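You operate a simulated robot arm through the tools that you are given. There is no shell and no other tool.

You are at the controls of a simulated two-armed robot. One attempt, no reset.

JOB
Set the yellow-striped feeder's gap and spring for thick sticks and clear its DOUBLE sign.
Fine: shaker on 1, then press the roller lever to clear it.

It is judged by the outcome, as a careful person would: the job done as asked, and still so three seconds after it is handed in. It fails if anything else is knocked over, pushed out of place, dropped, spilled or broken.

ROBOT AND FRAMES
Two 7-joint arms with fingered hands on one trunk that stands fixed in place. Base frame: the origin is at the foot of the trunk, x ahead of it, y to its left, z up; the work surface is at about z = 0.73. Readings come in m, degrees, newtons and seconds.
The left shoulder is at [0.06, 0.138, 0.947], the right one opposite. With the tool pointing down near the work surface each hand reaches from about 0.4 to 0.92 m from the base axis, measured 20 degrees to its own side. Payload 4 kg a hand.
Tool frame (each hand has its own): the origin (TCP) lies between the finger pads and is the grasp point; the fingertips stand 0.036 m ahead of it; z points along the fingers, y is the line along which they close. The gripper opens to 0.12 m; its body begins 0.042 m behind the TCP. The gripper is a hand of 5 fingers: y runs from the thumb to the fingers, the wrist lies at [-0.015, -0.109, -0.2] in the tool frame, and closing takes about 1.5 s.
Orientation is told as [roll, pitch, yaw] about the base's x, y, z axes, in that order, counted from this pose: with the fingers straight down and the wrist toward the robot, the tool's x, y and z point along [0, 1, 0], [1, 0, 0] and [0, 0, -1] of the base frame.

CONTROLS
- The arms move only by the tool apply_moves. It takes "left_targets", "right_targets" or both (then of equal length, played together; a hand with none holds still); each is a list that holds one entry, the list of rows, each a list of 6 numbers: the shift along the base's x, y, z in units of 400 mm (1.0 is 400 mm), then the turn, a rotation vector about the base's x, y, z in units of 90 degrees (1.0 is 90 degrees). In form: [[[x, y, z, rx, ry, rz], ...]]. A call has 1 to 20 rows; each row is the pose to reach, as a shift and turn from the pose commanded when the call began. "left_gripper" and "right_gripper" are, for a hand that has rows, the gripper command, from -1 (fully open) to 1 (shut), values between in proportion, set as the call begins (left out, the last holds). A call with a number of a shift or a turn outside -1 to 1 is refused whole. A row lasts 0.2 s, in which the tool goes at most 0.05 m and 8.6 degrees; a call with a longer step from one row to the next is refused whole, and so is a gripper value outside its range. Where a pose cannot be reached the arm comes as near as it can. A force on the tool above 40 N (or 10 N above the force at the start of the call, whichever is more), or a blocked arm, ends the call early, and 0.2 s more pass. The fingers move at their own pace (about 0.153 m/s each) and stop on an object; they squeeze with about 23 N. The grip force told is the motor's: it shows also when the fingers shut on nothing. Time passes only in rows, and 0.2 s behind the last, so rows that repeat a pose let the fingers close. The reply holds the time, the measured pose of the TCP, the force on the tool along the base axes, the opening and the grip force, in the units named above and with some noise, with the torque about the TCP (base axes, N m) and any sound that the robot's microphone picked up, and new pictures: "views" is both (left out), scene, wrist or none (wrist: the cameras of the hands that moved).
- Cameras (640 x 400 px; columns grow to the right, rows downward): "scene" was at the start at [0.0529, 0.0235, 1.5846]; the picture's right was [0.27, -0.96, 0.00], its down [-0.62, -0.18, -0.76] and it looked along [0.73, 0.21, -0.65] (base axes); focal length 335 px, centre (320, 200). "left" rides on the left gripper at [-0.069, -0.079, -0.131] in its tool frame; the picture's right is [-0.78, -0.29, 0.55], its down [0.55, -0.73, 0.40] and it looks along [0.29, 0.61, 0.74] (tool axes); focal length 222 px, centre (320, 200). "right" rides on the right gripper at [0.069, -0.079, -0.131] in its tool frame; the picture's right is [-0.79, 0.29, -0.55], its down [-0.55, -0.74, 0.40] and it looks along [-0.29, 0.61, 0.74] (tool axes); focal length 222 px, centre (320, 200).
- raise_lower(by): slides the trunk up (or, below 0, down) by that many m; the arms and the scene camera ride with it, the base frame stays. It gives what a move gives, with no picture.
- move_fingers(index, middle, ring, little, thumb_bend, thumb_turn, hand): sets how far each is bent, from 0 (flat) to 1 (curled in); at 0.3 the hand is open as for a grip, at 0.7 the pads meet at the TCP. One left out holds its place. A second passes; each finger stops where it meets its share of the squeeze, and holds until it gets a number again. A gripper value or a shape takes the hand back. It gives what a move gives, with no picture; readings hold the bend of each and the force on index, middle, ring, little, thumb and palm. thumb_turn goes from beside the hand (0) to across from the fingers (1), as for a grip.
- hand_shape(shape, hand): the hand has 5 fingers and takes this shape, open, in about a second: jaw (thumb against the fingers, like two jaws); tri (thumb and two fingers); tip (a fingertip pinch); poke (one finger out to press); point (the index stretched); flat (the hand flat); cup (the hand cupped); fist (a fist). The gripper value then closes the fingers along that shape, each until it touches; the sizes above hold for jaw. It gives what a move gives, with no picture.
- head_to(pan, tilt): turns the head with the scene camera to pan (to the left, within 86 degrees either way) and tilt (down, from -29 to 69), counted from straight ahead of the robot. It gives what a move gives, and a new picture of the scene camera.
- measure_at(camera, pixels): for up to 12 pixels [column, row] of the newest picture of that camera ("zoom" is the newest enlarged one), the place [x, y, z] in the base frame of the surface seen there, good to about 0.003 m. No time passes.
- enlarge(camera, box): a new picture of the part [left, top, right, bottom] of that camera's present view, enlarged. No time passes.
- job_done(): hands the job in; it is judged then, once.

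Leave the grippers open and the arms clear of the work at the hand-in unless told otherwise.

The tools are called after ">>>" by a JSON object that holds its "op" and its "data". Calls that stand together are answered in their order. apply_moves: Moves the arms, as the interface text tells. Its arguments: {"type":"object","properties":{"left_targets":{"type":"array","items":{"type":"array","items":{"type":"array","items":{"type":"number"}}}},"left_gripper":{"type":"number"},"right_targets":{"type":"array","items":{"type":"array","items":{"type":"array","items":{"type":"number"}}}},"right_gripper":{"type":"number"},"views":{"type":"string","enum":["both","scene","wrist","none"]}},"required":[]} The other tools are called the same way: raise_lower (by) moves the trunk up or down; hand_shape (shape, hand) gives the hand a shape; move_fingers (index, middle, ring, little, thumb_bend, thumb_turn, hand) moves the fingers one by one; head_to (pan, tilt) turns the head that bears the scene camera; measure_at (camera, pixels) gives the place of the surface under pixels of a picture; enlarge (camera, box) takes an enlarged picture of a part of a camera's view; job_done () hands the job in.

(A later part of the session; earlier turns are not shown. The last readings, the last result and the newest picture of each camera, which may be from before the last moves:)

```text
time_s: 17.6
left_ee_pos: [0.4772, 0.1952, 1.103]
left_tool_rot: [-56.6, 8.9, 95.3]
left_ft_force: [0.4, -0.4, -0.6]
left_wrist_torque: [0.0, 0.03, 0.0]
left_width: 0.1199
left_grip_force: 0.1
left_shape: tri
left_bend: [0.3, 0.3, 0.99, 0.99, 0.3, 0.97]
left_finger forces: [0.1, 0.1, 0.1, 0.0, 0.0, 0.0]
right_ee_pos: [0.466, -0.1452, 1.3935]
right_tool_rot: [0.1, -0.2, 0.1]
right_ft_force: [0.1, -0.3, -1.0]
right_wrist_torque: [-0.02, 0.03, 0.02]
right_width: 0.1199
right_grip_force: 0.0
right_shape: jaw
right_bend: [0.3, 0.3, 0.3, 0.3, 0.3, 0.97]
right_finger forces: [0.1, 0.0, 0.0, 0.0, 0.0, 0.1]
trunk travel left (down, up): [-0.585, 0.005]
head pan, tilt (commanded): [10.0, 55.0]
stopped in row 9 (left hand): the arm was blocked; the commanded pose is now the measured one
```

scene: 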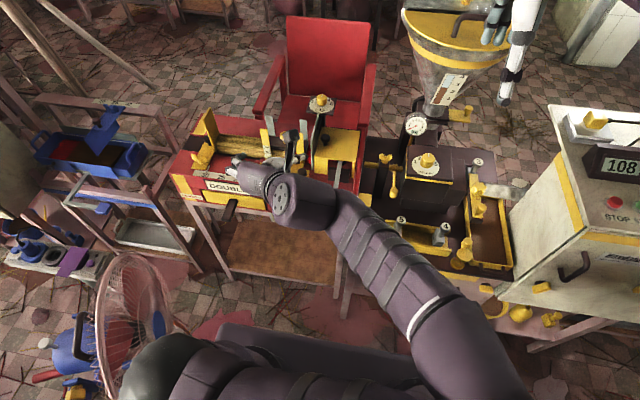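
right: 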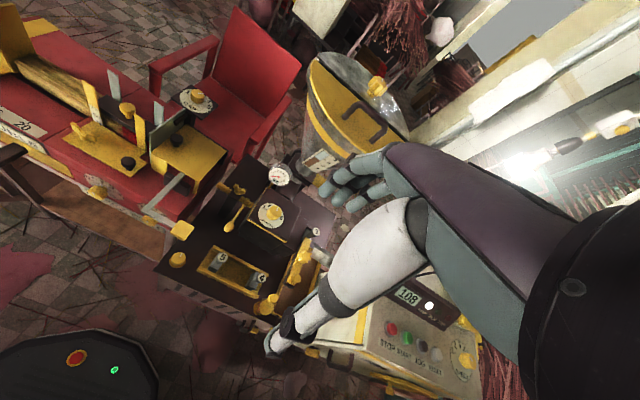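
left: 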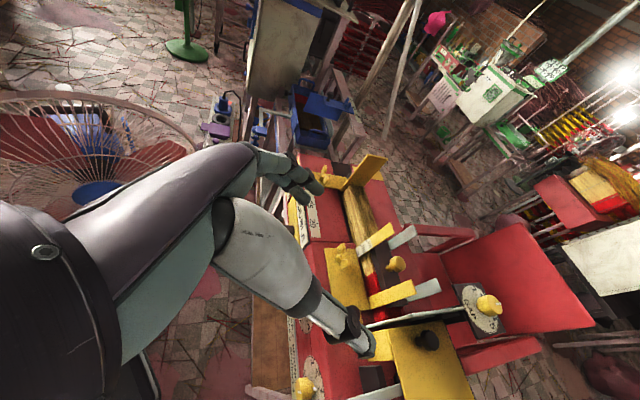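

The arm nearly got there but hit a joint limit, with the elbow thrown over to the right. That posture is awkward. I'll go back the way I came by untilting and then unyawing, and use a palm-down pose with thumb below and fingers above instead.

>>> {"op": "apply_moves", "data": {"left_targets": [[[0, 0, 0.01, 0.0077, 0.0789, -0.0128], [0, -0.01, 0.02, 0.0154, 0.1578, -0.0257], [0, -0.02, 0.03, 0.0231, 0.2367, -0.0385], [0, -0.03, 0.04, 0.0308, 0.3156, -0.0514], [0, -0.04, 0.05, 0.0385, 0.3946, -0.0642], [0, -0.05, 0.05, 0.0462, 0.4735, -0.0771], [0, -0.06, 0.05, 0.0539, 0.5524, -0.09], [0, -0.07, 0.05, 0.0616, 0.6313, -0.1028], [0, -0.07, 0.05, 0.0616, 0.6313, -0.1028]]], "views": "none"}}

```text
time_s: 19.6
left_ee_pos: [0.4772, 0.1662, 1.1228]
left_tool_rot: [0.1, -0.1, 89.9]
left_ft_force: [-0.1, 0.0, 0.6]
left_wrist_torque: [0.01, 0.01, 0.0]
left_width: 0.1199
left_grip_force: 0.1
left_shape: tri
left_bend: [0.3, 0.3, 0.99, 0.99, 0.3, 0.97]
left_finger forces: [0.1, 0.0, 0.0, 0.0, 0.1, 0.1]
right_ee_pos: [0.4658, -0.1461, 1.3939]
right_tool_rot: [0.1, -0.3, -0.1]
right_ft_force: [-0.4, 0.1, -0.3]
right_wrist_torque: [0.01, 0.01, 0.0]
right_width: 0.1197
right_grip_force: 0.1
right_shape: jaw
right_bend: [0.3, 0.3, 0.3, 0.3, 0.3, 0.97]
right_finger forces: [0.1, 0.0, 0.0, 0.1, 0.0, 0.1]
trunk travel left (down, up): [-0.585, 0.005]
head pan, tilt (commanded): [10.0, 55.0]
```

It is back to tool-down at yaw 90°. Now I'll unyaw to 0° and move a little left.

>>> {"op": "apply_moves", "data": {"left_targets": [[[0, 0.016, 0, 0, 0, -0.0833], [0, 0.032, 0, 0, 0, -0.1667], [0, 0.048, 0, 0, 0, -0.25], [0, 0.064, 0, 0, 0, -0.3333], [0, 0.08, 0, 0, 0, -0.4167], [0, 0.096, 0, 0, 0, -0.5], [0, 0.112, 0, 0, 0, -0.5833], [0, 0.128, 0, 0, 0, -0.6667], [0, 0.144, 0, 0, 0, -0.75], [0, 0.16, 0, 0, 0, -0.8333], [0, 0.176, 0, 0, 0, -0.9167], [0, 0.19, 0, 0, 0, -1.0], [0, 0.19, 0, 0, 0, -1.0]]], "views": "scene"}}

```text
time_s: 22.4
left_ee_pos: [0.4774, 0.2438, 1.1225]
left_tool_rot: [0.0, 0.0, -0.1]
left_ft_force: [0.4, -0.5, 0.5]
left_wrist_torque: [0.01, 0.0, -0.01]
left_width: 0.1197
left_grip_force: 0.2
left_shape: tri
left_bend: [0.3, 0.3, 0.99, 0.99, 0.3, 0.97]
left_finger forces: [0.0, 0.1, 0.1, 0.1, 0.0, 0.1]
right_ee_pos: [0.4654, -0.1457, 1.3942]
right_tool_rot: [0.1, -0.3, 0.0]
right_ft_force: [0.0, -0.3, -0.3]
right_wrist_torque: [0.01, 0.02, -0.01]
right_width: 0.1198
right_grip_force: 0.0
right_shape: jaw
right_bend: [0.3, 0.3, 0.3, 0.3, 0.3, 0.97]
right_finger forces: [0.1, 0.0, 0.0, 0.0, 0.1, 0.1]
trunk travel left (down, up): [-0.585, 0.005]
head pan, tilt (commanded): [10.0, 55.0]
```

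scene: 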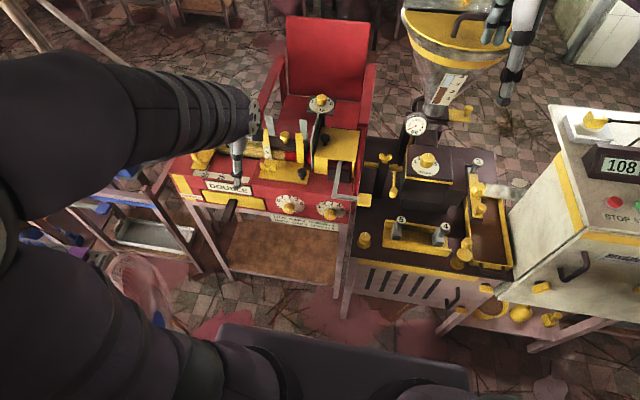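

The posture is good again, with the elbow out to the left. I'll try the opposite yaw of -90°, fingers to the right and wrist to the left, which should suit the left arm's elbow-out posture better.

>>> {"op": "apply_moves", "data": {"left_targets": [[[0, 0, 0, 0, 0, -0.0833], [0, 0, 0, 0, 0, -0.1667], [0, 0, 0, 0, 0, -0.25], [0, 0, 0, 0, 0, -0.3333], [0, 0, 0, 0, 0, -0.4167], [0, 0, 0, 0, 0, -0.5], [0, 0, 0, 0, 0, -0.5833], [0, 0, 0, 0, 0, -0.6667], [0, 0, 0, 0, 0, -0.75], [0, 0, 0, 0, 0, -0.8333], [0, 0, 0, 0, 0, -0.9167], [0, 0, 0, 0, 0, -1.0], [0, 0, 0, 0, 0, -1.0]]], "views": "scene"}}

```text
time_s: 25.2
left_ee_pos: [0.4773, 0.2441, 1.1232]
left_tool_rot: [0.0, 0.0, -90.3]
left_ft_force: [0.2, 0.4, 0.5]
left_wrist_torque: [0.02, -0.02, -0.01]
left_width: 0.12
left_grip_force: 0.0
left_shape: tri
left_bend: [0.3, 0.3, 0.99, 0.99, 0.3, 0.97]
left_finger forces: [0.0, 0.0, 0.1, 0.1, 0.0, 0.0]
right_ee_pos: [0.4637, -0.1451, 1.3949]
right_tool_rot: [0.1, -0.3, 0.0]
right_ft_force: [0.5, 0.0, -0.7]
right_wrist_torque: [0.02, 0.0, 0.02]
right_width: 0.1194
right_grip_force: 0.1
right_shape: jaw
right_bend: [0.3, 0.3, 0.3, 0.3, 0.3, 0.97]
right_finger forces: [0.1, 0.1, 0.0, 0.1, 0.0, 0.0]
trunk travel left (down, up): [-0.585, 0.005]
head pan, tilt (commanded): [10.0, 55.0]
```

scene: 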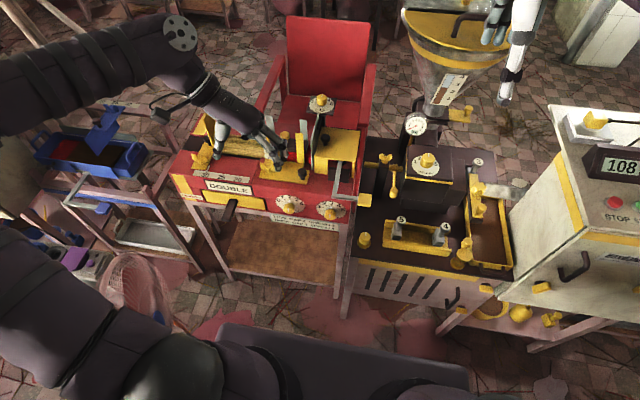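

That was reached cleanly. Now I'll tilt the fingers forward 60° in place.

>>> {"op": "apply_moves", "data": {"left_targets": [[[0, 0, 0, 0, -0.0833, 0], [0, 0, 0, 0, -0.1667, 0], [0, 0, 0, 0, -0.25, 0], [0, 0, 0, 0, -0.3333, 0], [0, 0, 0, 0, -0.4167, 0], [0, 0, 0, 0, -0.5, 0], [0, 0, 0, 0, -0.5833, 0], [0, 0, 0, 0, -0.6667, 0], [0, 0, 0, 0, -0.6667, 0]]], "views": "both"}}

```text
time_s: 27.2
left_ee_pos: [0.4786, 0.2426, 1.1238]
left_tool_rot: [60.0, 0.0, -90.1]
left_ft_force: [-0.9, -0.7, -0.2]
left_wrist_torque: [0.01, 0.04, 0.05]
left_width: 0.1197
left_grip_force: 0.0
left_shape: tri
left_bend: [0.3, 0.3, 0.99, 0.99, 0.3, 0.97]
left_finger forces: [0.0, 0.0, 0.0, 0.1, 0.1, 0.0]
right_ee_pos: [0.4653, -0.1447, 1.3941]
right_tool_rot: [0.1, -0.3, 0.1]
right_ft_force: [0.1, -0.8, 0.7]
right_wrist_torque: [-0.01, -0.03, 0.02]
right_width: 0.1196
right_grip_force: 0.0
right_shape: jaw
right_bend: [0.3, 0.3, 0.3, 0.3, 0.3, 0.97]
right_finger forces: [0.0, 0.1, 0.0, 0.1, 0.1, 0.0]
trunk travel left (down, up): [-0.585, 0.005]
head pan, tilt (commanded): [10.0, 55.0]
```

scene: 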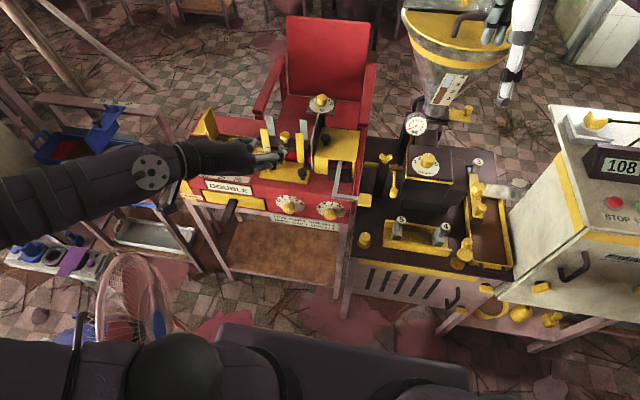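
left: 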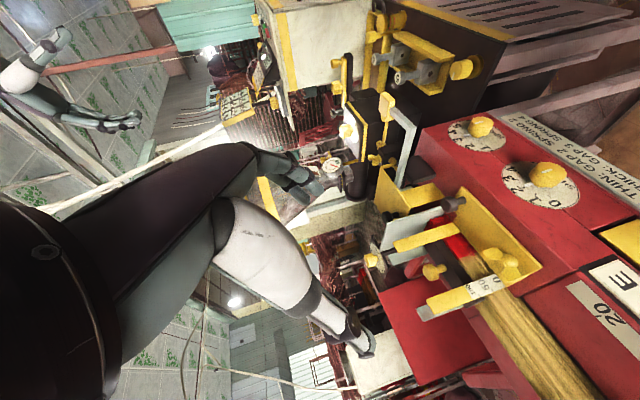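

The left hand holds the tilt exactly, with fingers right, thumb left, pointing forward and 30° down. Before lowering toward the spring knob, I'll check the fan and other items near where the elbow will pass.

>>> {"op": "measure_at", "data": {"camera": "scene", "pixels": [[130, 262], [110, 300], [155, 325], [85, 320], [45, 160], [100, 120], [60, 205], [345, 170], [345, 205], [363, 200], [335, 207], [290, 203]]}}

>>> {"op": "enlarge", "data": {"camera": "scene", "box": [260, 80, 380, 230]}}

```text
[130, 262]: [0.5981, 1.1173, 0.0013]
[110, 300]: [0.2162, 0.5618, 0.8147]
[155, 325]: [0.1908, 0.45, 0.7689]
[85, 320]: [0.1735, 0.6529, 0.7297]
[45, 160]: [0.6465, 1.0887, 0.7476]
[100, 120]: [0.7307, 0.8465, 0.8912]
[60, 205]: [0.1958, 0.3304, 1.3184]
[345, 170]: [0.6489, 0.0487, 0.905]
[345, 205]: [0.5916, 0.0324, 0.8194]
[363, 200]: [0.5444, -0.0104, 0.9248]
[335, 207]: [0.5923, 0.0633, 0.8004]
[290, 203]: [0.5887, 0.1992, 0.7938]
```

```text
2.67 times, centred on (320, 155) of scene
```

zoom: 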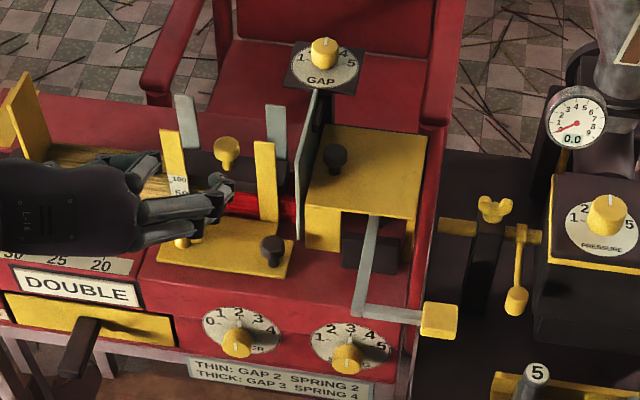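

The fan stands close by on the left, around (0.2, 0.45–0.65, 0.7–0.85), so my elbow could hit it. I'll look that way before moving.

>>> {"op": "head_to", "data": {"pan": 55, "tilt": 55}}

```text
time_s: 28.3
left_ee_pos: [0.4768, 0.2425, 1.1229]
left_tool_rot: [60.0, -0.1, -90.2]
left_ft_force: [0.1, 0.2, -0.7]
left_wrist_torque: [0.0, -0.01, 0.0]
left_width: 0.12
left_grip_force: 0.2
left_shape: tri
left_bend: [0.3, 0.3, 0.99, 0.99, 0.3, 0.97]
left_finger forces: [0.1, 0.0, 0.1, 0.0, 0.0, 0.0]
right_ee_pos: [0.4646, -0.1447, 1.3936]
right_tool_rot: [0.0, -0.4, -0.1]
right_ft_force: [0.3, -0.5, 0.6]
right_wrist_torque: [0.01, 0.03, 0.0]
right_width: 0.1199
right_grip_force: 0.1
right_shape: jaw
right_bend: [0.3, 0.3, 0.3, 0.3, 0.3, 0.97]
right_finger forces: [0.1, 0.1, 0.0, 0.0, 0.0, 0.0]
trunk travel left (down, up): [-0.585, 0.005]
head pan, tilt (commanded): [55.0, 55.0]
```

scene: 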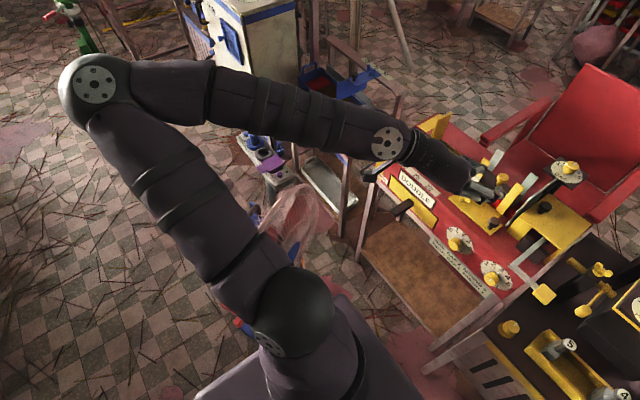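

>>> {"op": "measure_at", "data": {"camera": "scene", "pixels": [[95, 82], [70, 90], [160, 95], [290, 190], [320, 195], [300, 230], [275, 250], [270, 215], [245, 90], [240, 325], [325, 240], [389, 142]]}}

>>> {"op": "enlarge", "data": {"camera": "scene", "box": [210, 150, 370, 350]}}

```text
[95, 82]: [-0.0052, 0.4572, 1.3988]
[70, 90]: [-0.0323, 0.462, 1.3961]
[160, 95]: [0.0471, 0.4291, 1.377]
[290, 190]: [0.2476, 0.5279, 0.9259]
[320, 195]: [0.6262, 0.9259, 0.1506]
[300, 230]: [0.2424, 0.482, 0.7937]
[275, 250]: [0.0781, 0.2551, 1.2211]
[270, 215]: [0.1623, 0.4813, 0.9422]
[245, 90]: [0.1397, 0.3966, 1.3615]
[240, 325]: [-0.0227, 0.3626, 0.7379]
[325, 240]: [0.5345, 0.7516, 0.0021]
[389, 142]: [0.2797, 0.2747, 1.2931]
```

```text
2.00 times, centred on (290, 250) of scene
```

zoom: 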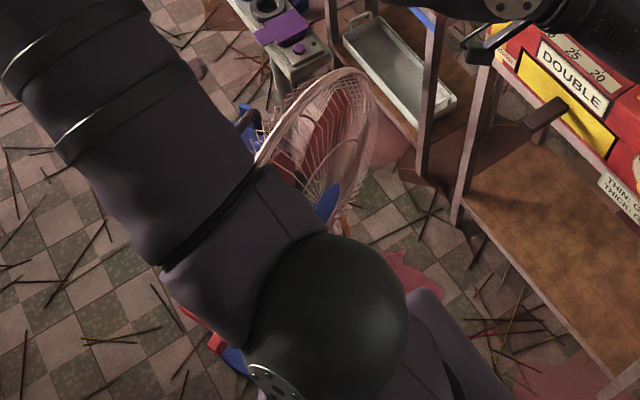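

The fan's top is at z≈0.94 around (0.16–0.25, 0.48–0.53), and my elbow is well above it at z≈1.4. I'll move right first, away from the fan, pre-rolling -15°, and then lower step by step while watching the elbow.

>>> {"op": "apply_moves", "data": {"left_targets": [[[-0.01, -0.08, 0, -0.0333, 0, 0], [-0.025, -0.165, 0, -0.0667, 0, 0], [-0.04, -0.25, 0, -0.1, 0, 0], [-0.055, -0.33, 0, -0.1333, 0, 0], [-0.07, -0.41, 0, -0.1667, 0, 0], [-0.07, -0.41, 0, -0.1667, 0, 0]]], "views": "scene"}}

```text
time_s: 29.7
left_ee_pos: [0.4489, 0.078, 1.1231]
left_tool_rot: [59.6, -14.9, -90.3]
left_ft_force: [-0.1, 0.1, -0.7]
left_wrist_torque: [-0.03, 0.03, -0.01]
left_width: 0.1199
left_grip_force: 0.0
left_shape: tri
left_bend: [0.3, 0.3, 0.99, 0.99, 0.3, 0.97]
left_finger forces: [0.0, 0.1, 0.0, 0.1, 0.0, 0.0]
right_ee_pos: [0.4654, -0.1457, 1.3948]
right_tool_rot: [0.0, -0.2, 0.0]
right_ft_force: [0.4, -0.5, 0.2]
right_wrist_torque: [0.01, 0.01, 0.01]
right_width: 0.1196
right_grip_force: 0.1
right_shape: jaw
right_bend: [0.3, 0.3, 0.3, 0.3, 0.3, 0.97]
right_finger forces: [0.1, 0.0, 0.0, 0.0, 0.0, 0.1]
trunk travel left (down, up): [-0.585, 0.005]
head pan, tilt (commanded): [55.0, 55.0]
```

scene: 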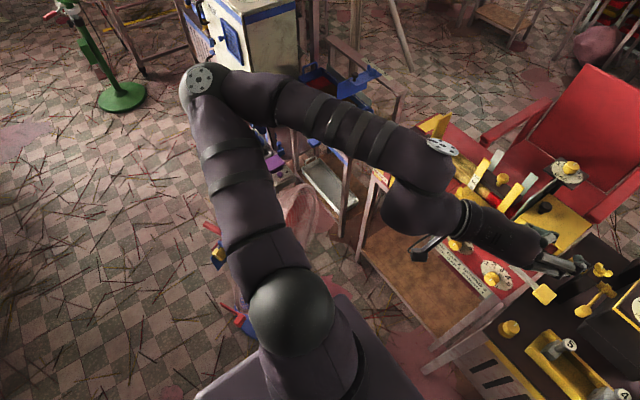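

The elbow remains high and has moved away from the fan. I'll lower halfway and look again.

>>> {"op": "apply_moves", "data": {"left_targets": [[[0, 0.01, -0.1, 0, 0, 0], [0, 0.02, -0.2, 0, 0, 0], [0.003, 0.03, -0.3, 0, 0, 0], [0.005, 0.035, -0.4, 0, 0, 0], [0.005, 0.035, -0.4, 0, 0, 0]]], "views": "scene"}}

```text
time_s: 30.9
left_ee_pos: [0.4611, 0.0947, 0.9606]
left_tool_rot: [59.9, -15.0, -90.2]
left_ft_force: [0.7, -0.2, 0.0]
left_wrist_torque: [-0.01, 0.01, -0.01]
left_width: 0.1195
left_grip_force: 0.1
left_shape: tri
left_bend: [0.3, 0.3, 0.99, 0.99, 0.3, 0.97]
left_finger forces: [0.0, 0.0, 0.0, 0.0, 0.0, 0.0]
left hand out of reach, approached as far as the arm can: row 1, 2, 3, 4, 5
right_ee_pos: [0.4669, -0.1447, 1.3946]
right_tool_rot: [0.1, -0.3, -0.2]
right_ft_force: [-0.1, 0.3, -0.3]
right_wrist_torque: [0.0, 0.01, 0.0]
right_width: 0.1195
right_grip_force: 0.0
right_shape: jaw
right_bend: [0.3, 0.3, 0.3, 0.3, 0.3, 0.97]
right_finger forces: [0.0, 0.0, 0.0, 0.0, 0.0, 0.1]
trunk travel left (down, up): [-0.585, 0.005]
head pan, tilt (commanded): [55.0, 55.0]
```

scene: 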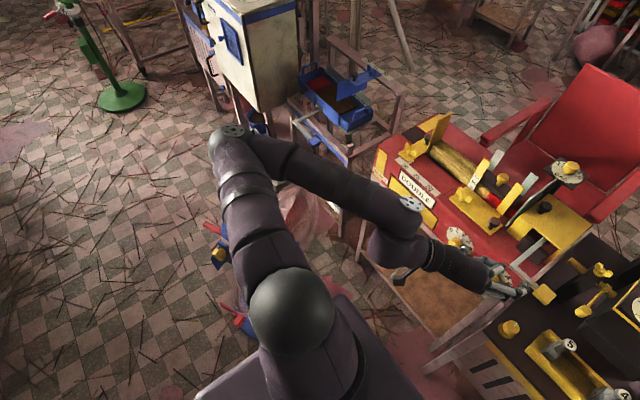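

The wrist is too near the shoulder at this x, so the arm stopped slightly short. The final grasp at x≈0.555 is farther out and should be fine. I'll measure where the elbow is relative to the fan.

>>> {"op": "measure_at", "data": {"camera": "scene", "pixels": [[232, 135], [215, 150], [280, 160], [345, 185], [300, 215], [330, 220], [320, 235], [410, 205], [495, 265], [524, 290], [500, 290], [215, 250]]}}

>>> {"op": "enlarge", "data": {"camera": "scene", "box": [420, 200, 580, 320]}}

```text
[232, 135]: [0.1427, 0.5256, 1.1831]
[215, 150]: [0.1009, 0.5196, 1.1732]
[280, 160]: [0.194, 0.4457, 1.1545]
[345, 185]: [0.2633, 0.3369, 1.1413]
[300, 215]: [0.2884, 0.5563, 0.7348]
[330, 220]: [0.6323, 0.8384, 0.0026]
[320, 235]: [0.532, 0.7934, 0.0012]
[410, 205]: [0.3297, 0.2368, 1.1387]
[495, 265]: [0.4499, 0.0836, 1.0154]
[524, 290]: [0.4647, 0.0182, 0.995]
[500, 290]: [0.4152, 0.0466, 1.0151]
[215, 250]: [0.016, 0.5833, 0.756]
```

```text
3.33 times, centred on (500, 260) of scene
```

zoom: 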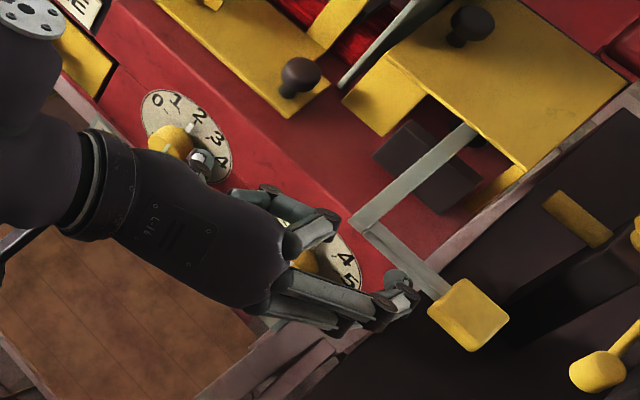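

The elbow drops as the hand lowers and would end near z≈0.99, right at the fan's top. That is too risky, so I'll use the right arm for the front knobs. I'll raise the left hand back up first and then look at the right side.

>>> {"op": "apply_moves", "data": {"left_targets": [[[0, 0, 0.1, 0, 0, 0], [0, 0.02, 0.2, 0, 0, 0], [0, 0.06, 0.3, 0, 0, 0], [0, 0.15, 0.38, 0, 0, 0], [0, 0.25, 0.42, 0, 0, 0], [0, 0.36, 0.46, 0, 0, 0], [0, 0.36, 0.46, 0, 0, 0]]], "views": "none"}}

>>> {"op": "head_to", "data": {"pan": -40, "tilt": 55}}

```text
time_s: 32.5
left_ee_pos: [0.4611, 0.2381, 1.1455]
left_tool_rot: [60.1, -14.9, -90.1]
left_ft_force: [-0.8, 0.8, 0.1]
left_wrist_torque: [0.0, -0.03, 0.0]
left_width: 0.12
left_grip_force: 0.0
left_shape: tri
left_bend: [0.3, 0.3, 0.99, 0.99, 0.3, 0.97]
left_finger forces: [0.0, 0.0, 0.1, 0.1, 0.0, 0.0]
left hand out of reach, approached as far as the arm can: row 1, 2
right_ee_pos: [0.4661, -0.1461, 1.3929]
right_tool_rot: [0.1, -0.4, 0.0]
right_ft_force: [0.5, 0.4, -0.5]
right_wrist_torque: [0.03, -0.01, 0.04]
right_width: 0.1197
right_grip_force: 0.1
right_shape: jaw
right_bend: [0.3, 0.3, 0.3, 0.3, 0.3, 0.97]
right_finger forces: [0.0, 0.1, 0.0, 0.1, 0.0, 0.0]
trunk travel left (down, up): [-0.585, 0.005]
head pan, tilt (commanded): [55.0, 55.0]
```

```text
time_s: 34.2
left_ee_pos: [0.4597, 0.2368, 1.1458]
left_tool_rot: [60.1, -15.0, -90.2]
left_ft_force: [-1.6, 0.6, 0.0]
left_wrist_torque: [0.02, -0.01, 0.01]
left_width: 0.1199
left_grip_force: 0.1
left_shape: tri
left_bend: [0.3, 0.3, 0.99, 0.99, 0.3, 0.97]
left_finger forces: [0.0, 0.2, 0.1, 0.0, 0.1, 0.1]
right_ee_pos: [0.4648, -0.145, 1.3941]
right_tool_rot: [0.1, -0.3, 0.1]
right_ft_force: [-0.1, 1.1, -0.1]
right_wrist_torque: [0.01, -0.04, -0.02]
right_width: 0.1196
right_grip_force: 0.1
right_shape: jaw
right_bend: [0.3, 0.3, 0.3, 0.3, 0.3, 0.97]
right_finger forces: [0.0, 0.1, 0.1, 0.0, 0.0, 0.0]
trunk travel left (down, up): [-0.585, 0.005]
head pan, tilt (commanded): [-40.0, 55.0]
```

scene: 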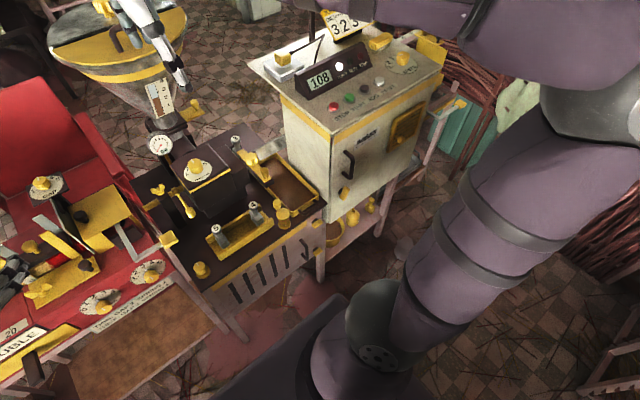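

>>> {"op": "measure_at", "data": {"camera": "scene", "pixels": [[330, 120], [330, 220], [405, 130], [440, 75], [300, 62], [345, 25], [445, 105], [570, 110], [285, 215], [325, 215], [600, 380], [480, 105]]}}

>>> {"op": "enlarge", "data": {"camera": "scene", "box": [100, 120, 340, 320]}}

```text
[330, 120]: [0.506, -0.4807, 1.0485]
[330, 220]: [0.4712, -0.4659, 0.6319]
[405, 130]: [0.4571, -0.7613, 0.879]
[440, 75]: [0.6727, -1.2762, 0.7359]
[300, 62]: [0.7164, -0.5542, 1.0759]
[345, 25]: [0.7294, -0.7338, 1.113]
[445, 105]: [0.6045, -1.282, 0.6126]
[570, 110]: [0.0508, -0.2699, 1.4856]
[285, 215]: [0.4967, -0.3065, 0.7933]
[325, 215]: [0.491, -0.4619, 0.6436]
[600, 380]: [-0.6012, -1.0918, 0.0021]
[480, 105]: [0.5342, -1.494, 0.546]
```

```text
2.00 times, centred on (220, 220) of scene
```

zoom: 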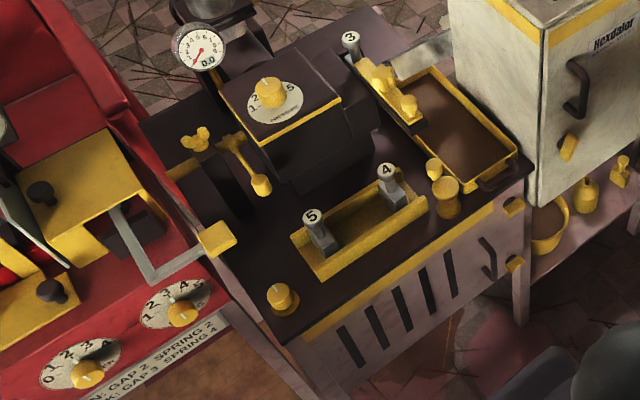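

The right side is clear: the cabinet starts at x≥0.46, y≤-0.46. I'll set the right hand to the three-finger shape. Then I'll untilt and raise the left hand while lowering the right hand to a mirrored start pose.

>>> {"op": "hand_shape", "data": {"hand": "right", "shape": "tri"}}

>>> {"op": "apply_moves", "data": {"left_targets": [[[-0.003, 0.017, 0.043, 0.0168, 0.0737, -0.0097], [-0.006, 0.034, 0.086, 0.0336, 0.1473, -0.0194], [-0.008, 0.052, 0.129, 0.0503, 0.221, -0.0291], [-0.011, 0.069, 0.172, 0.0671, 0.2947, -0.0388], [-0.014, 0.086, 0.215, 0.0839, 0.3683, -0.0485], [-0.017, 0.103, 0.258, 0.1007, 0.442, -0.0582], [-0.019, 0.121, 0.301, 0.1174, 0.5157, -0.0679], [-0.022, 0.138, 0.344, 0.1342, 0.5893, -0.0776], [-0.025, 0.155, 0.3875, 0.151, 0.663, -0.0873], [-0.025, 0.155, 0.3875, 0.151, 0.663, -0.0873]]], "right_targets": [[[0.003, -0.027, -0.075, 0, 0, 0], [0.006, -0.055, -0.15, 0, 0, 0], [0.01, -0.082, -0.225, 0, 0, 0], [0.013, -0.11, -0.3, 0, 0, 0], [0.016, -0.137, -0.375, 0, 0, 0], [0.02, -0.165, -0.45, 0, 0, 0], [0.023, -0.192, -0.525, 0, 0, 0], [0.026, -0.22, -0.6, 0, 0, 0], [0.03, -0.247, -0.675, 0, 0, 0], [0.03, -0.247, -0.675, 0, 0, 0]]], "views": "scene"}}

```text
time_s: 35.1
left_ee_pos: [0.4605, 0.238, 1.1461]
left_tool_rot: [60.0, -15.0, -90.2]
left_ft_force: [-0.2, -0.1, -0.2]
left_wrist_torque: [0.01, 0.02, 0.01]
left_width: 0.1199
left_grip_force: 0.2
left_shape: tri
left_bend: [0.3, 0.3, 0.99, 0.99, 0.3, 0.97]
left_finger forces: [0.0, 0.1, 0.0, 0.0, 0.0, 0.1]
right_ee_pos: [0.4654, -0.1441, 1.3937]
right_tool_rot: [0.1, -0.2, 0.1]
right_ft_force: [-0.1, 0.7, -0.7]
right_wrist_torque: [-0.01, 0.0, 0.01]
right_width: 0.1196
right_grip_force: 0.0
right_shape: tri
right_bend: [0.3, 0.3, 0.99, 0.99, 0.3, 0.97]
right_finger forces: [0.0, 0.1, 0.1, 0.0, 0.1, 0.0]
trunk travel left (down, up): [-0.585, 0.005]
head pan, tilt (commanded): [-40.0, 55.0]
```

```text
time_s: 37.3
left_ee_pos: [0.4504, 0.3023, 1.3022]
left_tool_rot: [0.0, -0.2, -90.1]
left_ft_force: [0.5, 0.4, 0.2]
left_wrist_torque: [-0.04, -0.02, 0.01]
left_width: 0.1197
left_grip_force: 0.1
left_shape: tri
left_bend: [0.3, 0.3, 0.99, 0.99, 0.3, 0.97]
left_finger forces: [0.0, 0.0, 0.1, 0.0, 0.0, 0.1]
right_ee_pos: [0.4769, -0.2439, 1.1234]
right_tool_rot: [0.0, -0.2, 0.0]
right_ft_force: [0.5, 0.2, 0.2]
right_wrist_torque: [-0.03, -0.05, -0.03]
right_width: 0.1198
right_grip_force: 0.0
right_shape: tri
right_bend: [0.3, 0.3, 0.99, 0.99, 0.3, 0.97]
right_finger forces: [0.0, 0.1, 0.0, 0.1, 0.0, 0.1]
trunk travel left (down, up): [-0.585, 0.005]
head pan, tilt (commanded): [-40.0, 55.0]
```

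scene: 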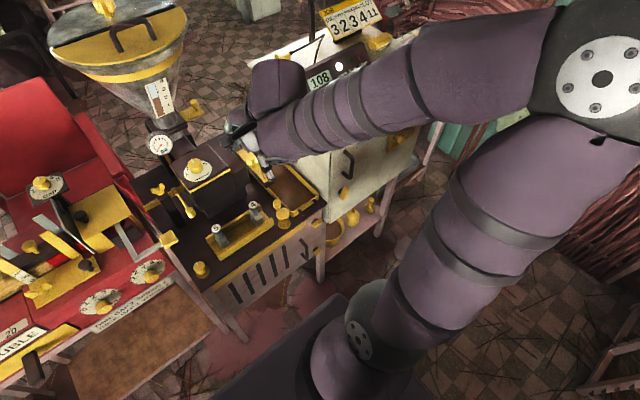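

Both poses are good. Next the left hand unyaws and rises to its parking spot while the right hand yaws to +90°.

>>> {"op": "apply_moves", "data": {"left_targets": [[[-0.01, 0, 0.023, 0, 0, 0.0833], [-0.02, 0, 0.046, 0, 0, 0.1667], [-0.03, 0, 0.069, 0, 0, 0.25], [-0.04, 0, 0.092, 0, 0, 0.3333], [-0.05, 0, 0.115, 0, 0, 0.4167], [-0.06, 0, 0.138, 0, 0, 0.5], [-0.07, 0, 0.16, 0, 0, 0.5833], [-0.08, 0, 0.184, 0, 0, 0.6667], [-0.09, 0, 0.207, 0, 0, 0.75], [-0.1, 0, 0.23, 0, 0, 0.8333], [-0.11, 0, 0.253, 0, 0, 0.9167], [-0.125, 0, 0.275, 0, 0, 1.0], [-0.125, 0, 0.275, 0, 0, 1.0]]], "right_targets": [[[0, 0, 0, 0, 0, 0.0833], [0, 0, 0, 0, 0, 0.1667], [0, 0, 0, 0, 0, 0.25], [0, 0, 0, 0, 0, 0.3333], [0, 0, 0, 0, 0, 0.4167], [0, 0, 0, 0, 0, 0.5], [0, 0, 0, 0, 0, 0.5833], [0, 0, 0, 0, 0, 0.6667], [0, 0, 0, 0, 0, 0.75], [0, 0, 0, 0, 0, 0.8333], [0, 0, 0, 0, 0, 0.9167], [0, 0, 0, 0, 0, 1.0], [0, 0, 0, 0, 0, 1.0]]], "views": "scene"}}

```text
time_s: 40.1
left_ee_pos: [0.4015, 0.302, 1.4103]
left_tool_rot: [-0.1, -0.1, 0.0]
left_ft_force: [-0.3, -0.6, 0.4]
left_wrist_torque: [0.0, 0.0, -0.02]
left_width: 0.1199
left_grip_force: 0.0
left_shape: tri
left_bend: [0.3, 0.3, 0.99, 0.99, 0.3, 0.97]
left_finger forces: [0.0, 0.0, 0.1, 0.1, 0.0, 0.0]
right_ee_pos: [0.4772, -0.2433, 1.1229]
right_tool_rot: [0.0, -0.4, 90.1]
right_ft_force: [0.1, -0.3, -0.6]
right_wrist_torque: [0.01, 0.02, 0.04]
right_width: 0.12
right_grip_force: 0.0
right_shape: tri
right_bend: [0.3, 0.3, 0.99, 0.99, 0.3, 0.97]
right_finger forces: [0.0, 0.1, 0.1, 0.0, 0.0, 0.0]
trunk travel left (down, up): [-0.585, 0.005]
head pan, tilt (commanded): [-40.0, 55.0]
```

scene: 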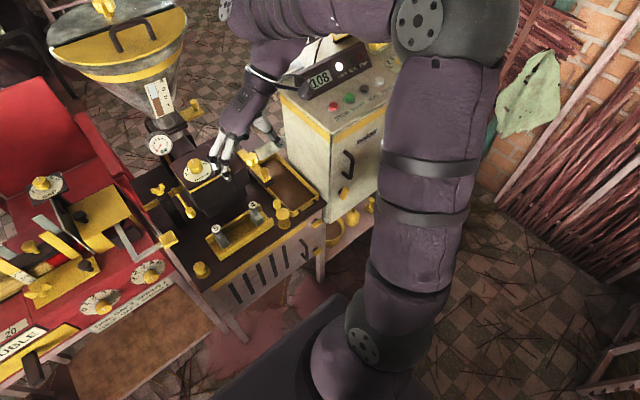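

Next, tilt the right fingers forward 60° in place.

>>> {"op": "apply_moves", "data": {"right_targets": [[[0, 0, 0, 0, -0.0833, 0], [0, 0, 0, 0, -0.1667, 0], [0, 0, 0, 0, -0.25, 0], [0, 0, 0, 0, -0.3333, 0], [0, 0, 0, 0, -0.4167, 0], [0, 0, 0, 0, -0.5, 0], [0, 0, 0, 0, -0.5833, 0], [0, 0, 0, 0, -0.6667, 0], [0, 0, 0, 0, -0.6667, 0]]], "views": "both"}}

```text
time_s: 42.1
left_ee_pos: [0.4023, 0.3011, 1.4081]
left_tool_rot: [-0.1, 0.0, -0.1]
left_ft_force: [-0.8, -0.5, 0.5]
left_wrist_torque: [-0.01, 0.05, 0.01]
left_width: 0.1199
left_grip_force: 0.0
left_shape: tri
left_bend: [0.3, 0.3, 0.99, 0.99, 0.3, 0.97]
left_finger forces: [0.1, 0.1, 0.1, 0.0, 0.0, 0.1]
right_ee_pos: [0.4782, -0.2466, 1.1221]
right_tool_rot: [-59.6, -0.1, 89.9]
right_ft_force: [1.2, 2.1, 1.0]
right_wrist_torque: [-0.13, 0.1, -0.15]
right_width: 0.1202
right_grip_force: 0.0
right_shape: tri
right_bend: [0.3, 0.3, 0.99, 0.99, 0.3, 0.97]
right_finger forces: [0.0, 0.0, 0.0, 0.0, 0.0, 0.1]
right hand out of reach, approached as far as the arm can: row 7, 8
trunk travel left (down, up): [-0.585, 0.005]
head pan, tilt (commanded): [-40.0, 55.0]
```

scene: 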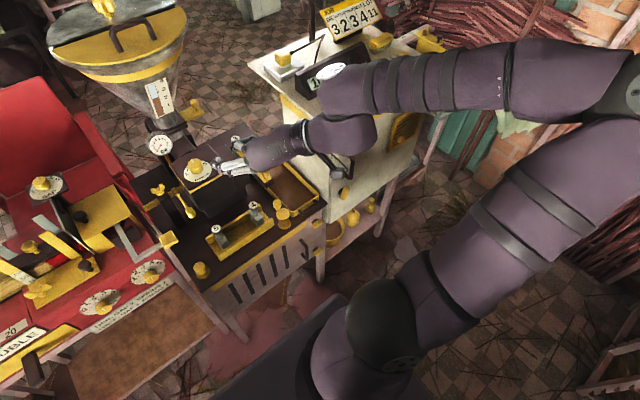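
right: 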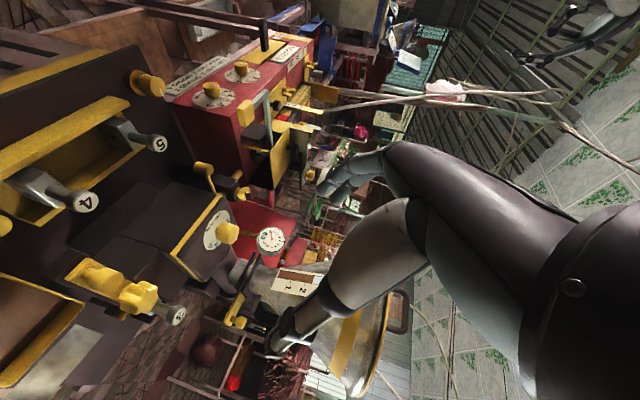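

The tilted right-hand pose was reached. Now I'll slide it left to in front of the spring dial, still high, and pre-roll -15°.

>>> {"op": "apply_moves", "data": {"right_targets": [[[-0.002, 0.1, 0, -0.02, 0, 0], [-0.004, 0.2, 0, -0.04, 0, 0], [-0.006, 0.3, 0, -0.06, 0, 0], [-0.008, 0.4, 0, -0.08, 0, 0], [-0.01, 0.5, 0, -0.1, 0, 0], [-0.012, 0.6, 0, -0.12, 0, 0], [-0.014, 0.7, 0, -0.14, 0, 0], [-0.016, 0.8, 0, -0.16, 0, 0], [-0.018, 0.8375, 0, -0.1667, 0, 0], [-0.018, 0.8375, 0, -0.1667, 0, 0]]], "views": "both"}}

```text
time_s: 44.3
left_ee_pos: [0.4043, 0.2992, 1.4094]
left_tool_rot: [0.0, 0.0, -0.1]
left_ft_force: [0.4, -0.7, 0.1]
left_wrist_torque: [0.06, 0.03, 0.0]
left_width: 0.1196
left_grip_force: 0.0
left_shape: tri
left_bend: [0.3, 0.3, 0.99, 0.99, 0.3, 0.97]
left_finger forces: [0.1, 0.0, 0.0, 0.0, 0.0, 0.0]
right_ee_pos: [0.4749, 0.0899, 1.1227]
right_tool_rot: [-59.7, 14.8, 90.2]
right_ft_force: [-0.2, -0.5, 0.5]
right_wrist_torque: [0.03, 0.02, 0.01]
right_width: 0.1198
right_grip_force: 0.0
right_shape: tri
right_bend: [0.3, 0.3, 0.99, 0.99, 0.3, 0.97]
right_finger forces: [0.1, 0.0, 0.0, 0.0, 0.0, 0.1]
right hand out of reach, approached as far as the arm can: row 6, 7, 8
trunk travel left (down, up): [-0.585, 0.005]
head pan, tilt (commanded): [-40.0, 55.0]
```

scene: 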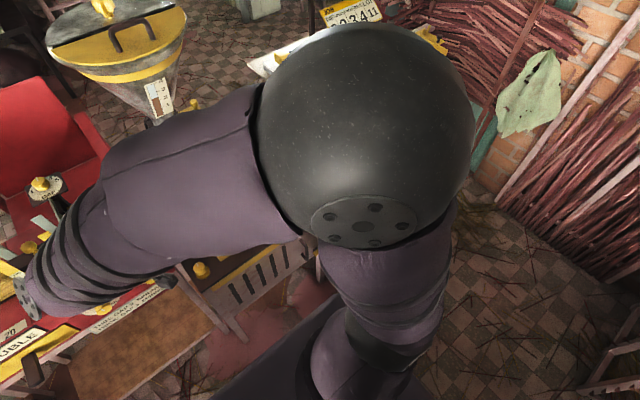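
right: 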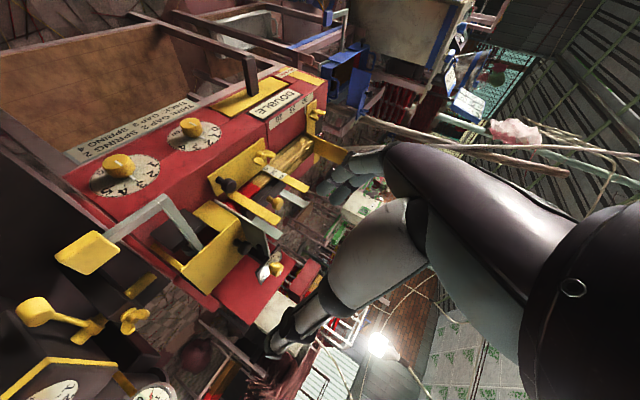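

The right elbow sits high and clear. I'll aim the head back at the feeder and lower the right hand halfway.

>>> {"op": "head_to", "data": {"pan": 12, "tilt": 52}}

>>> {"op": "apply_moves", "data": {"right_targets": [[[0, 0, -0.1, 0, 0, 0], [0, 0, -0.2, 0, 0, 0], [0, 0, -0.3, 0, 0, 0], [0, 0, -0.3, 0, 0, 0]]], "views": "both"}}

```text
time_s: 45.5
left_ee_pos: [0.402, 0.3006, 1.4096]
left_tool_rot: [-0.1, -0.2, -0.1]
left_ft_force: [-0.7, 0.2, -0.1]
left_wrist_torque: [0.02, 0.03, -0.03]
left_width: 0.12
left_grip_force: 0.2
left_shape: tri
left_bend: [0.3, 0.3, 0.99, 0.99, 0.3, 0.97]
left_finger forces: [0.1, 0.0, 0.1, 0.0, 0.0, 0.1]
right_ee_pos: [0.4715, 0.0911, 1.1234]
right_tool_rot: [-60.0, 14.9, 90.1]
right_ft_force: [0.1, -0.3, -0.3]
right_wrist_torque: [0.0, -0.03, 0.03]
right_width: 0.1199
right_grip_force: 0.1
right_shape: tri
right_bend: [0.3, 0.3, 0.99, 0.99, 0.3, 0.97]
right_finger forces: [0.0, 0.0, 0.1, 0.0, 0.1, 0.0]
trunk travel left (down, up): [-0.585, 0.005]
head pan, tilt (commanded): [12.0, 52.0]
```

scene: 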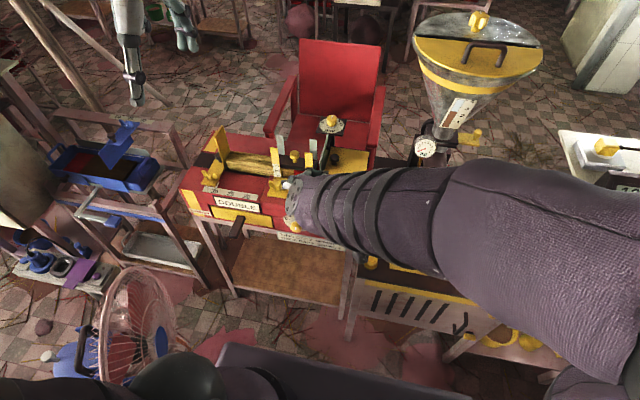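

```text
time_s: 46.5
left_ee_pos: [0.4003, 0.3003, 1.4087]
left_tool_rot: [-0.1, 0.0, -0.2]
left_ft_force: [0.5, 0.2, -0.1]
left_wrist_torque: [0.0, 0.01, -0.03]
left_width: 0.1196
left_grip_force: 0.0
left_shape: tri
left_bend: [0.3, 0.3, 0.99, 0.99, 0.3, 0.97]
left_finger forces: [0.1, 0.0, 0.1, 0.1, 0.0, 0.0]
right_ee_pos: [0.4698, 0.0918, 1.0038]
right_tool_rot: [-59.8, 14.8, 90.2]
right_ft_force: [0.0, -0.7, 0.1]
right_wrist_torque: [-0.01, -0.01, 0.03]
right_width: 0.1201
right_grip_force: 0.0
right_shape: tri
right_bend: [0.3, 0.3, 0.99, 0.99, 0.3, 0.97]
right_finger forces: [0.1, 0.0, 0.0, 0.0, 0.0, 0.0]
trunk travel left (down, up): [-0.585, 0.005]
head pan, tilt (commanded): [12.0, 52.0]
```

scene: 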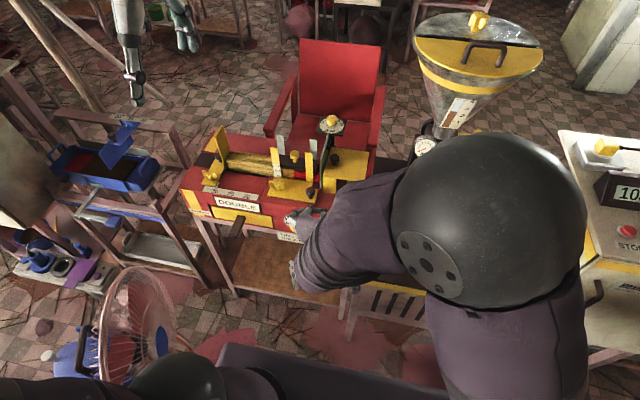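
right: 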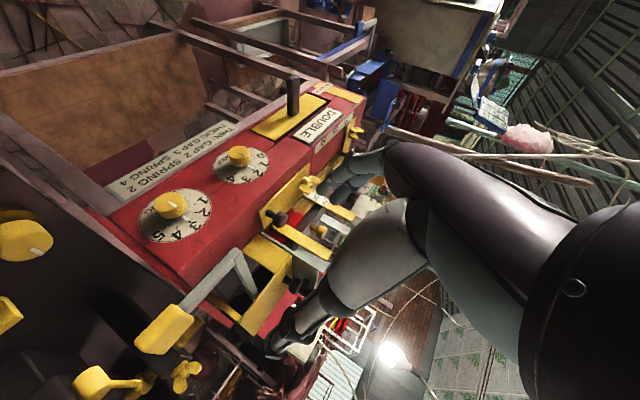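

>>> {"op": "measure_at", "data": {"camera": "scene", "pixels": [[490, 215], [400, 240], [580, 250], [480, 140], [440, 290], [330, 240], [300, 220], [360, 195], [500, 350], [310, 265], [350, 285], [425, 145]]}}

>>> {"op": "measure_at", "data": {"camera": "right", "pixels": [[168, 205], [240, 155], [165, 330], [185, 325], [235, 255], [175, 215], [350, 158], [335, 185], [280, 340], [300, 320], [190, 305], [232, 290]]}}

```text
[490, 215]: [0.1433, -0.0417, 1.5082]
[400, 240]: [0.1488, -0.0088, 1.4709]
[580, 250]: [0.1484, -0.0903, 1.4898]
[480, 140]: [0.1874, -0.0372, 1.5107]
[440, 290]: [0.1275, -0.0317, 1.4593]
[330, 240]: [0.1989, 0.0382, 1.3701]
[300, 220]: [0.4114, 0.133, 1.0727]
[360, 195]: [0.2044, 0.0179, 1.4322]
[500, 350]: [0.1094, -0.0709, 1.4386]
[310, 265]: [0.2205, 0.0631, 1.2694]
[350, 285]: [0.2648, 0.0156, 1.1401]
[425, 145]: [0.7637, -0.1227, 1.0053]
```

```text
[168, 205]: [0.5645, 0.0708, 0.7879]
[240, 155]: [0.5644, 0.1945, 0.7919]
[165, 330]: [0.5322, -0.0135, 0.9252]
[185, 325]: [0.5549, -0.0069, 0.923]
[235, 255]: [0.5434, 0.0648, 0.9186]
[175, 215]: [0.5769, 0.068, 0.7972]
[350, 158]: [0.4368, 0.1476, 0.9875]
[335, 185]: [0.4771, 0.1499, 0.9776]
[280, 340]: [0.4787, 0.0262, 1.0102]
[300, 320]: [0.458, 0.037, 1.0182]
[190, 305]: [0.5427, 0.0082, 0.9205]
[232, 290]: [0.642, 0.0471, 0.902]
```

The hand is 55 mm in front of the grey lever arm (x≈0.543) while it passes. I'll keep lowering to z≈0.86.

>>> {"op": "apply_moves", "data": {"right_targets": [[[0, 0, -0.09, 0, 0, 0], [0, 0, -0.18, 0, 0, 0], [0, 0, -0.27, 0, 0, 0], [0, 0, -0.36, 0, 0, 0], [0, 0, -0.36, 0, 0, 0]]], "views": "both"}}

```text
time_s: 47.7
left_ee_pos: [0.3998, 0.2994, 1.4101]
left_tool_rot: [-0.1, -0.1, 0.0]
left_ft_force: [-0.7, 0.2, -0.1]
left_wrist_torque: [-0.01, 0.04, -0.01]
left_width: 0.1199
left_grip_force: 0.0
left_shape: tri
left_bend: [0.3, 0.3, 0.99, 0.99, 0.3, 0.97]
left_finger forces: [0.0, 0.1, 0.1, 0.0, 0.0, 0.0]
right_ee_pos: [0.4706, 0.0908, 0.86]
right_tool_rot: [-59.8, 14.9, 90.2]
right_ft_force: [0.0, -0.7, 0.4]
right_wrist_torque: [-0.02, -0.03, 0.03]
right_width: 0.1202
right_grip_force: 0.1
right_shape: tri
right_bend: [0.3, 0.3, 0.99, 0.99, 0.3, 0.97]
right_finger forces: [0.1, 0.0, 0.1, 0.0, 0.0, 0.1]
trunk travel left (down, up): [-0.585, 0.005]
head pan, tilt (commanded): [12.0, 52.0]
```

scene: 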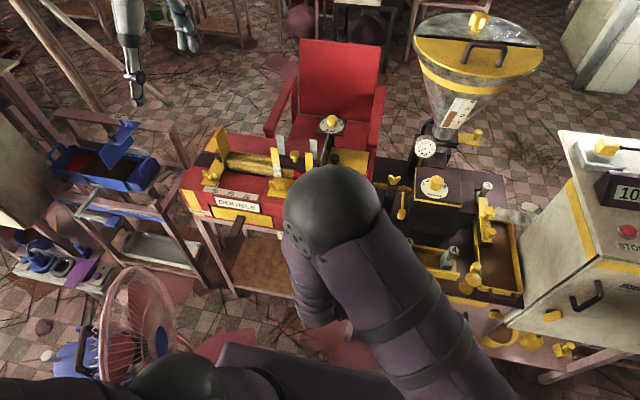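
right: 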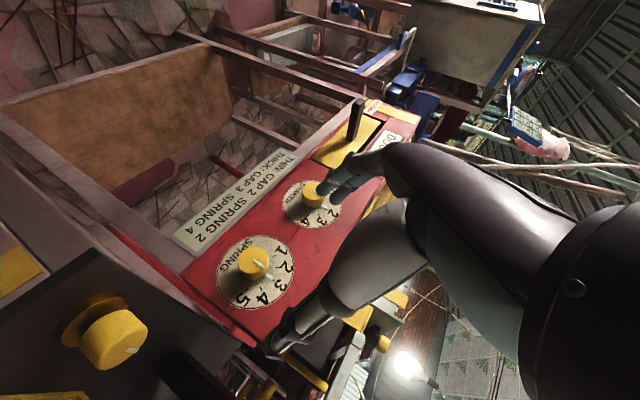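

The spring dial shows clearly in the right view: knob at (253,262), numbers around (240–285, 250–300). I'll zoom and measure for the final approach.

>>> {"op": "enlarge", "data": {"camera": "right", "box": [200, 220, 320, 340]}}

>>> {"op": "measure_at", "data": {"camera": "right", "pixels": [[253, 262], [262, 266], [245, 258], [258, 272], [281, 250], [284, 268], [278, 285], [262, 298], [244, 299], [224, 270], [345, 178], [278, 345]]}}

```text
3.33 times, centred on (260, 280) of right
```

zoom: 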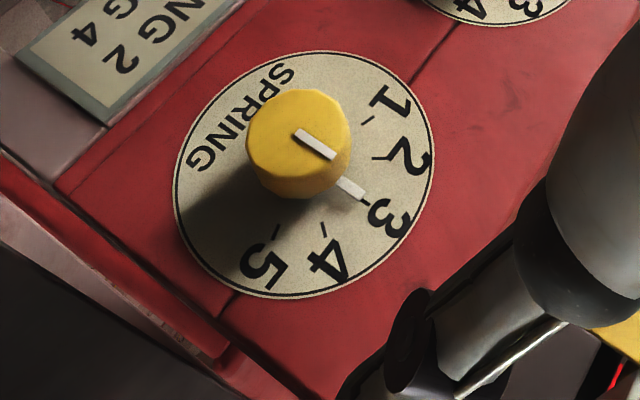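

```text
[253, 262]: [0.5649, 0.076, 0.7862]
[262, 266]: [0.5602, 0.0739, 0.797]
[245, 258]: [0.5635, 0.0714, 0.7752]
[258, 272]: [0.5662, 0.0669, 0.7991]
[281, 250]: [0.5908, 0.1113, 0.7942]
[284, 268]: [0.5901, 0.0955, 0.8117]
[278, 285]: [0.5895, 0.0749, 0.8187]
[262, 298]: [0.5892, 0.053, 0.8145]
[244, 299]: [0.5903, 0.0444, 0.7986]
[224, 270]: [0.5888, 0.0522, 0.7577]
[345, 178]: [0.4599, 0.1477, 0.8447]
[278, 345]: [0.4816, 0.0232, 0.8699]
```

I'll measure the tick marks themselves to get the step angle.

>>> {"op": "measure_at", "data": {"camera": "zoom", "pixels": [[368, 122], [380, 158], [322, 229], [276, 231], [352, 190], [173, 185], [433, 165], [325, 52], [285, 299], [300, 145], [262, 170], [340, 120]]}}

```text
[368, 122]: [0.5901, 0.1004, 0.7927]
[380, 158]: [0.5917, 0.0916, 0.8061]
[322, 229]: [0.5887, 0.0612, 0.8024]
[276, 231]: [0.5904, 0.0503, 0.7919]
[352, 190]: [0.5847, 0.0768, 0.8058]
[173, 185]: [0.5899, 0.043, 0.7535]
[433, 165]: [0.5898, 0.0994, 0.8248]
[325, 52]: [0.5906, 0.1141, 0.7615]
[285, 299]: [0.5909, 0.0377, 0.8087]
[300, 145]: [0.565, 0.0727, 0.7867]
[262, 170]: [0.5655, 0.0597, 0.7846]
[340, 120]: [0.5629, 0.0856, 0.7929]
```

The marks are about 37° apart on this dial, measured from a centre near (0.0757, 0.786), so one step is more than 30°. I'll re-check the GAP pointer in the present scene view to see whether 30° was enough there.

>>> {"op": "enlarge", "data": {"camera": "scene", "box": [309, 106, 353, 138]}}

>>> {"op": "measure_at", "data": {"camera": "zoom", "pixels": [[320, 150], [325, 120], [300, 140], [330, 180], [200, 230], [450, 260], [240, 200], [410, 230], [320, 330], [140, 250], [490, 270], [390, 210]]}}

```text
12.50 times, centred on (331, 122) of scene
```

zoom: 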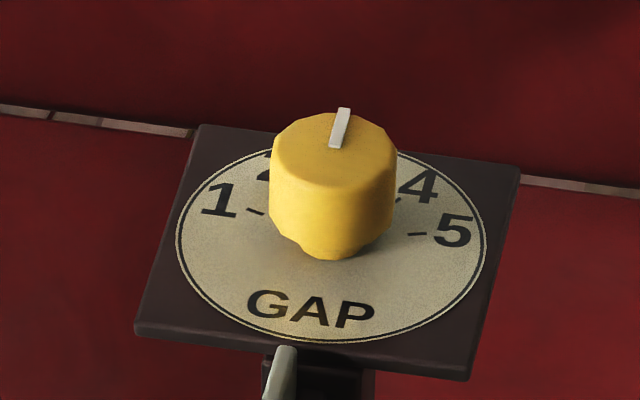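

```text
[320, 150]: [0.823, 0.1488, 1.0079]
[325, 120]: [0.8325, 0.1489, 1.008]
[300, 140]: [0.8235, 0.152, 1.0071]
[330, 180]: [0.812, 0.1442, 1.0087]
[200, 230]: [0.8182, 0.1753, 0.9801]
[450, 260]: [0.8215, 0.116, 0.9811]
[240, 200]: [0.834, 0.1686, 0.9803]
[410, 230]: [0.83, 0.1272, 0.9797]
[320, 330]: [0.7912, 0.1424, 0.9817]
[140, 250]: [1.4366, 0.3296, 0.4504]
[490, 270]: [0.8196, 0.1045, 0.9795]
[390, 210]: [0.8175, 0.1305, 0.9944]
```

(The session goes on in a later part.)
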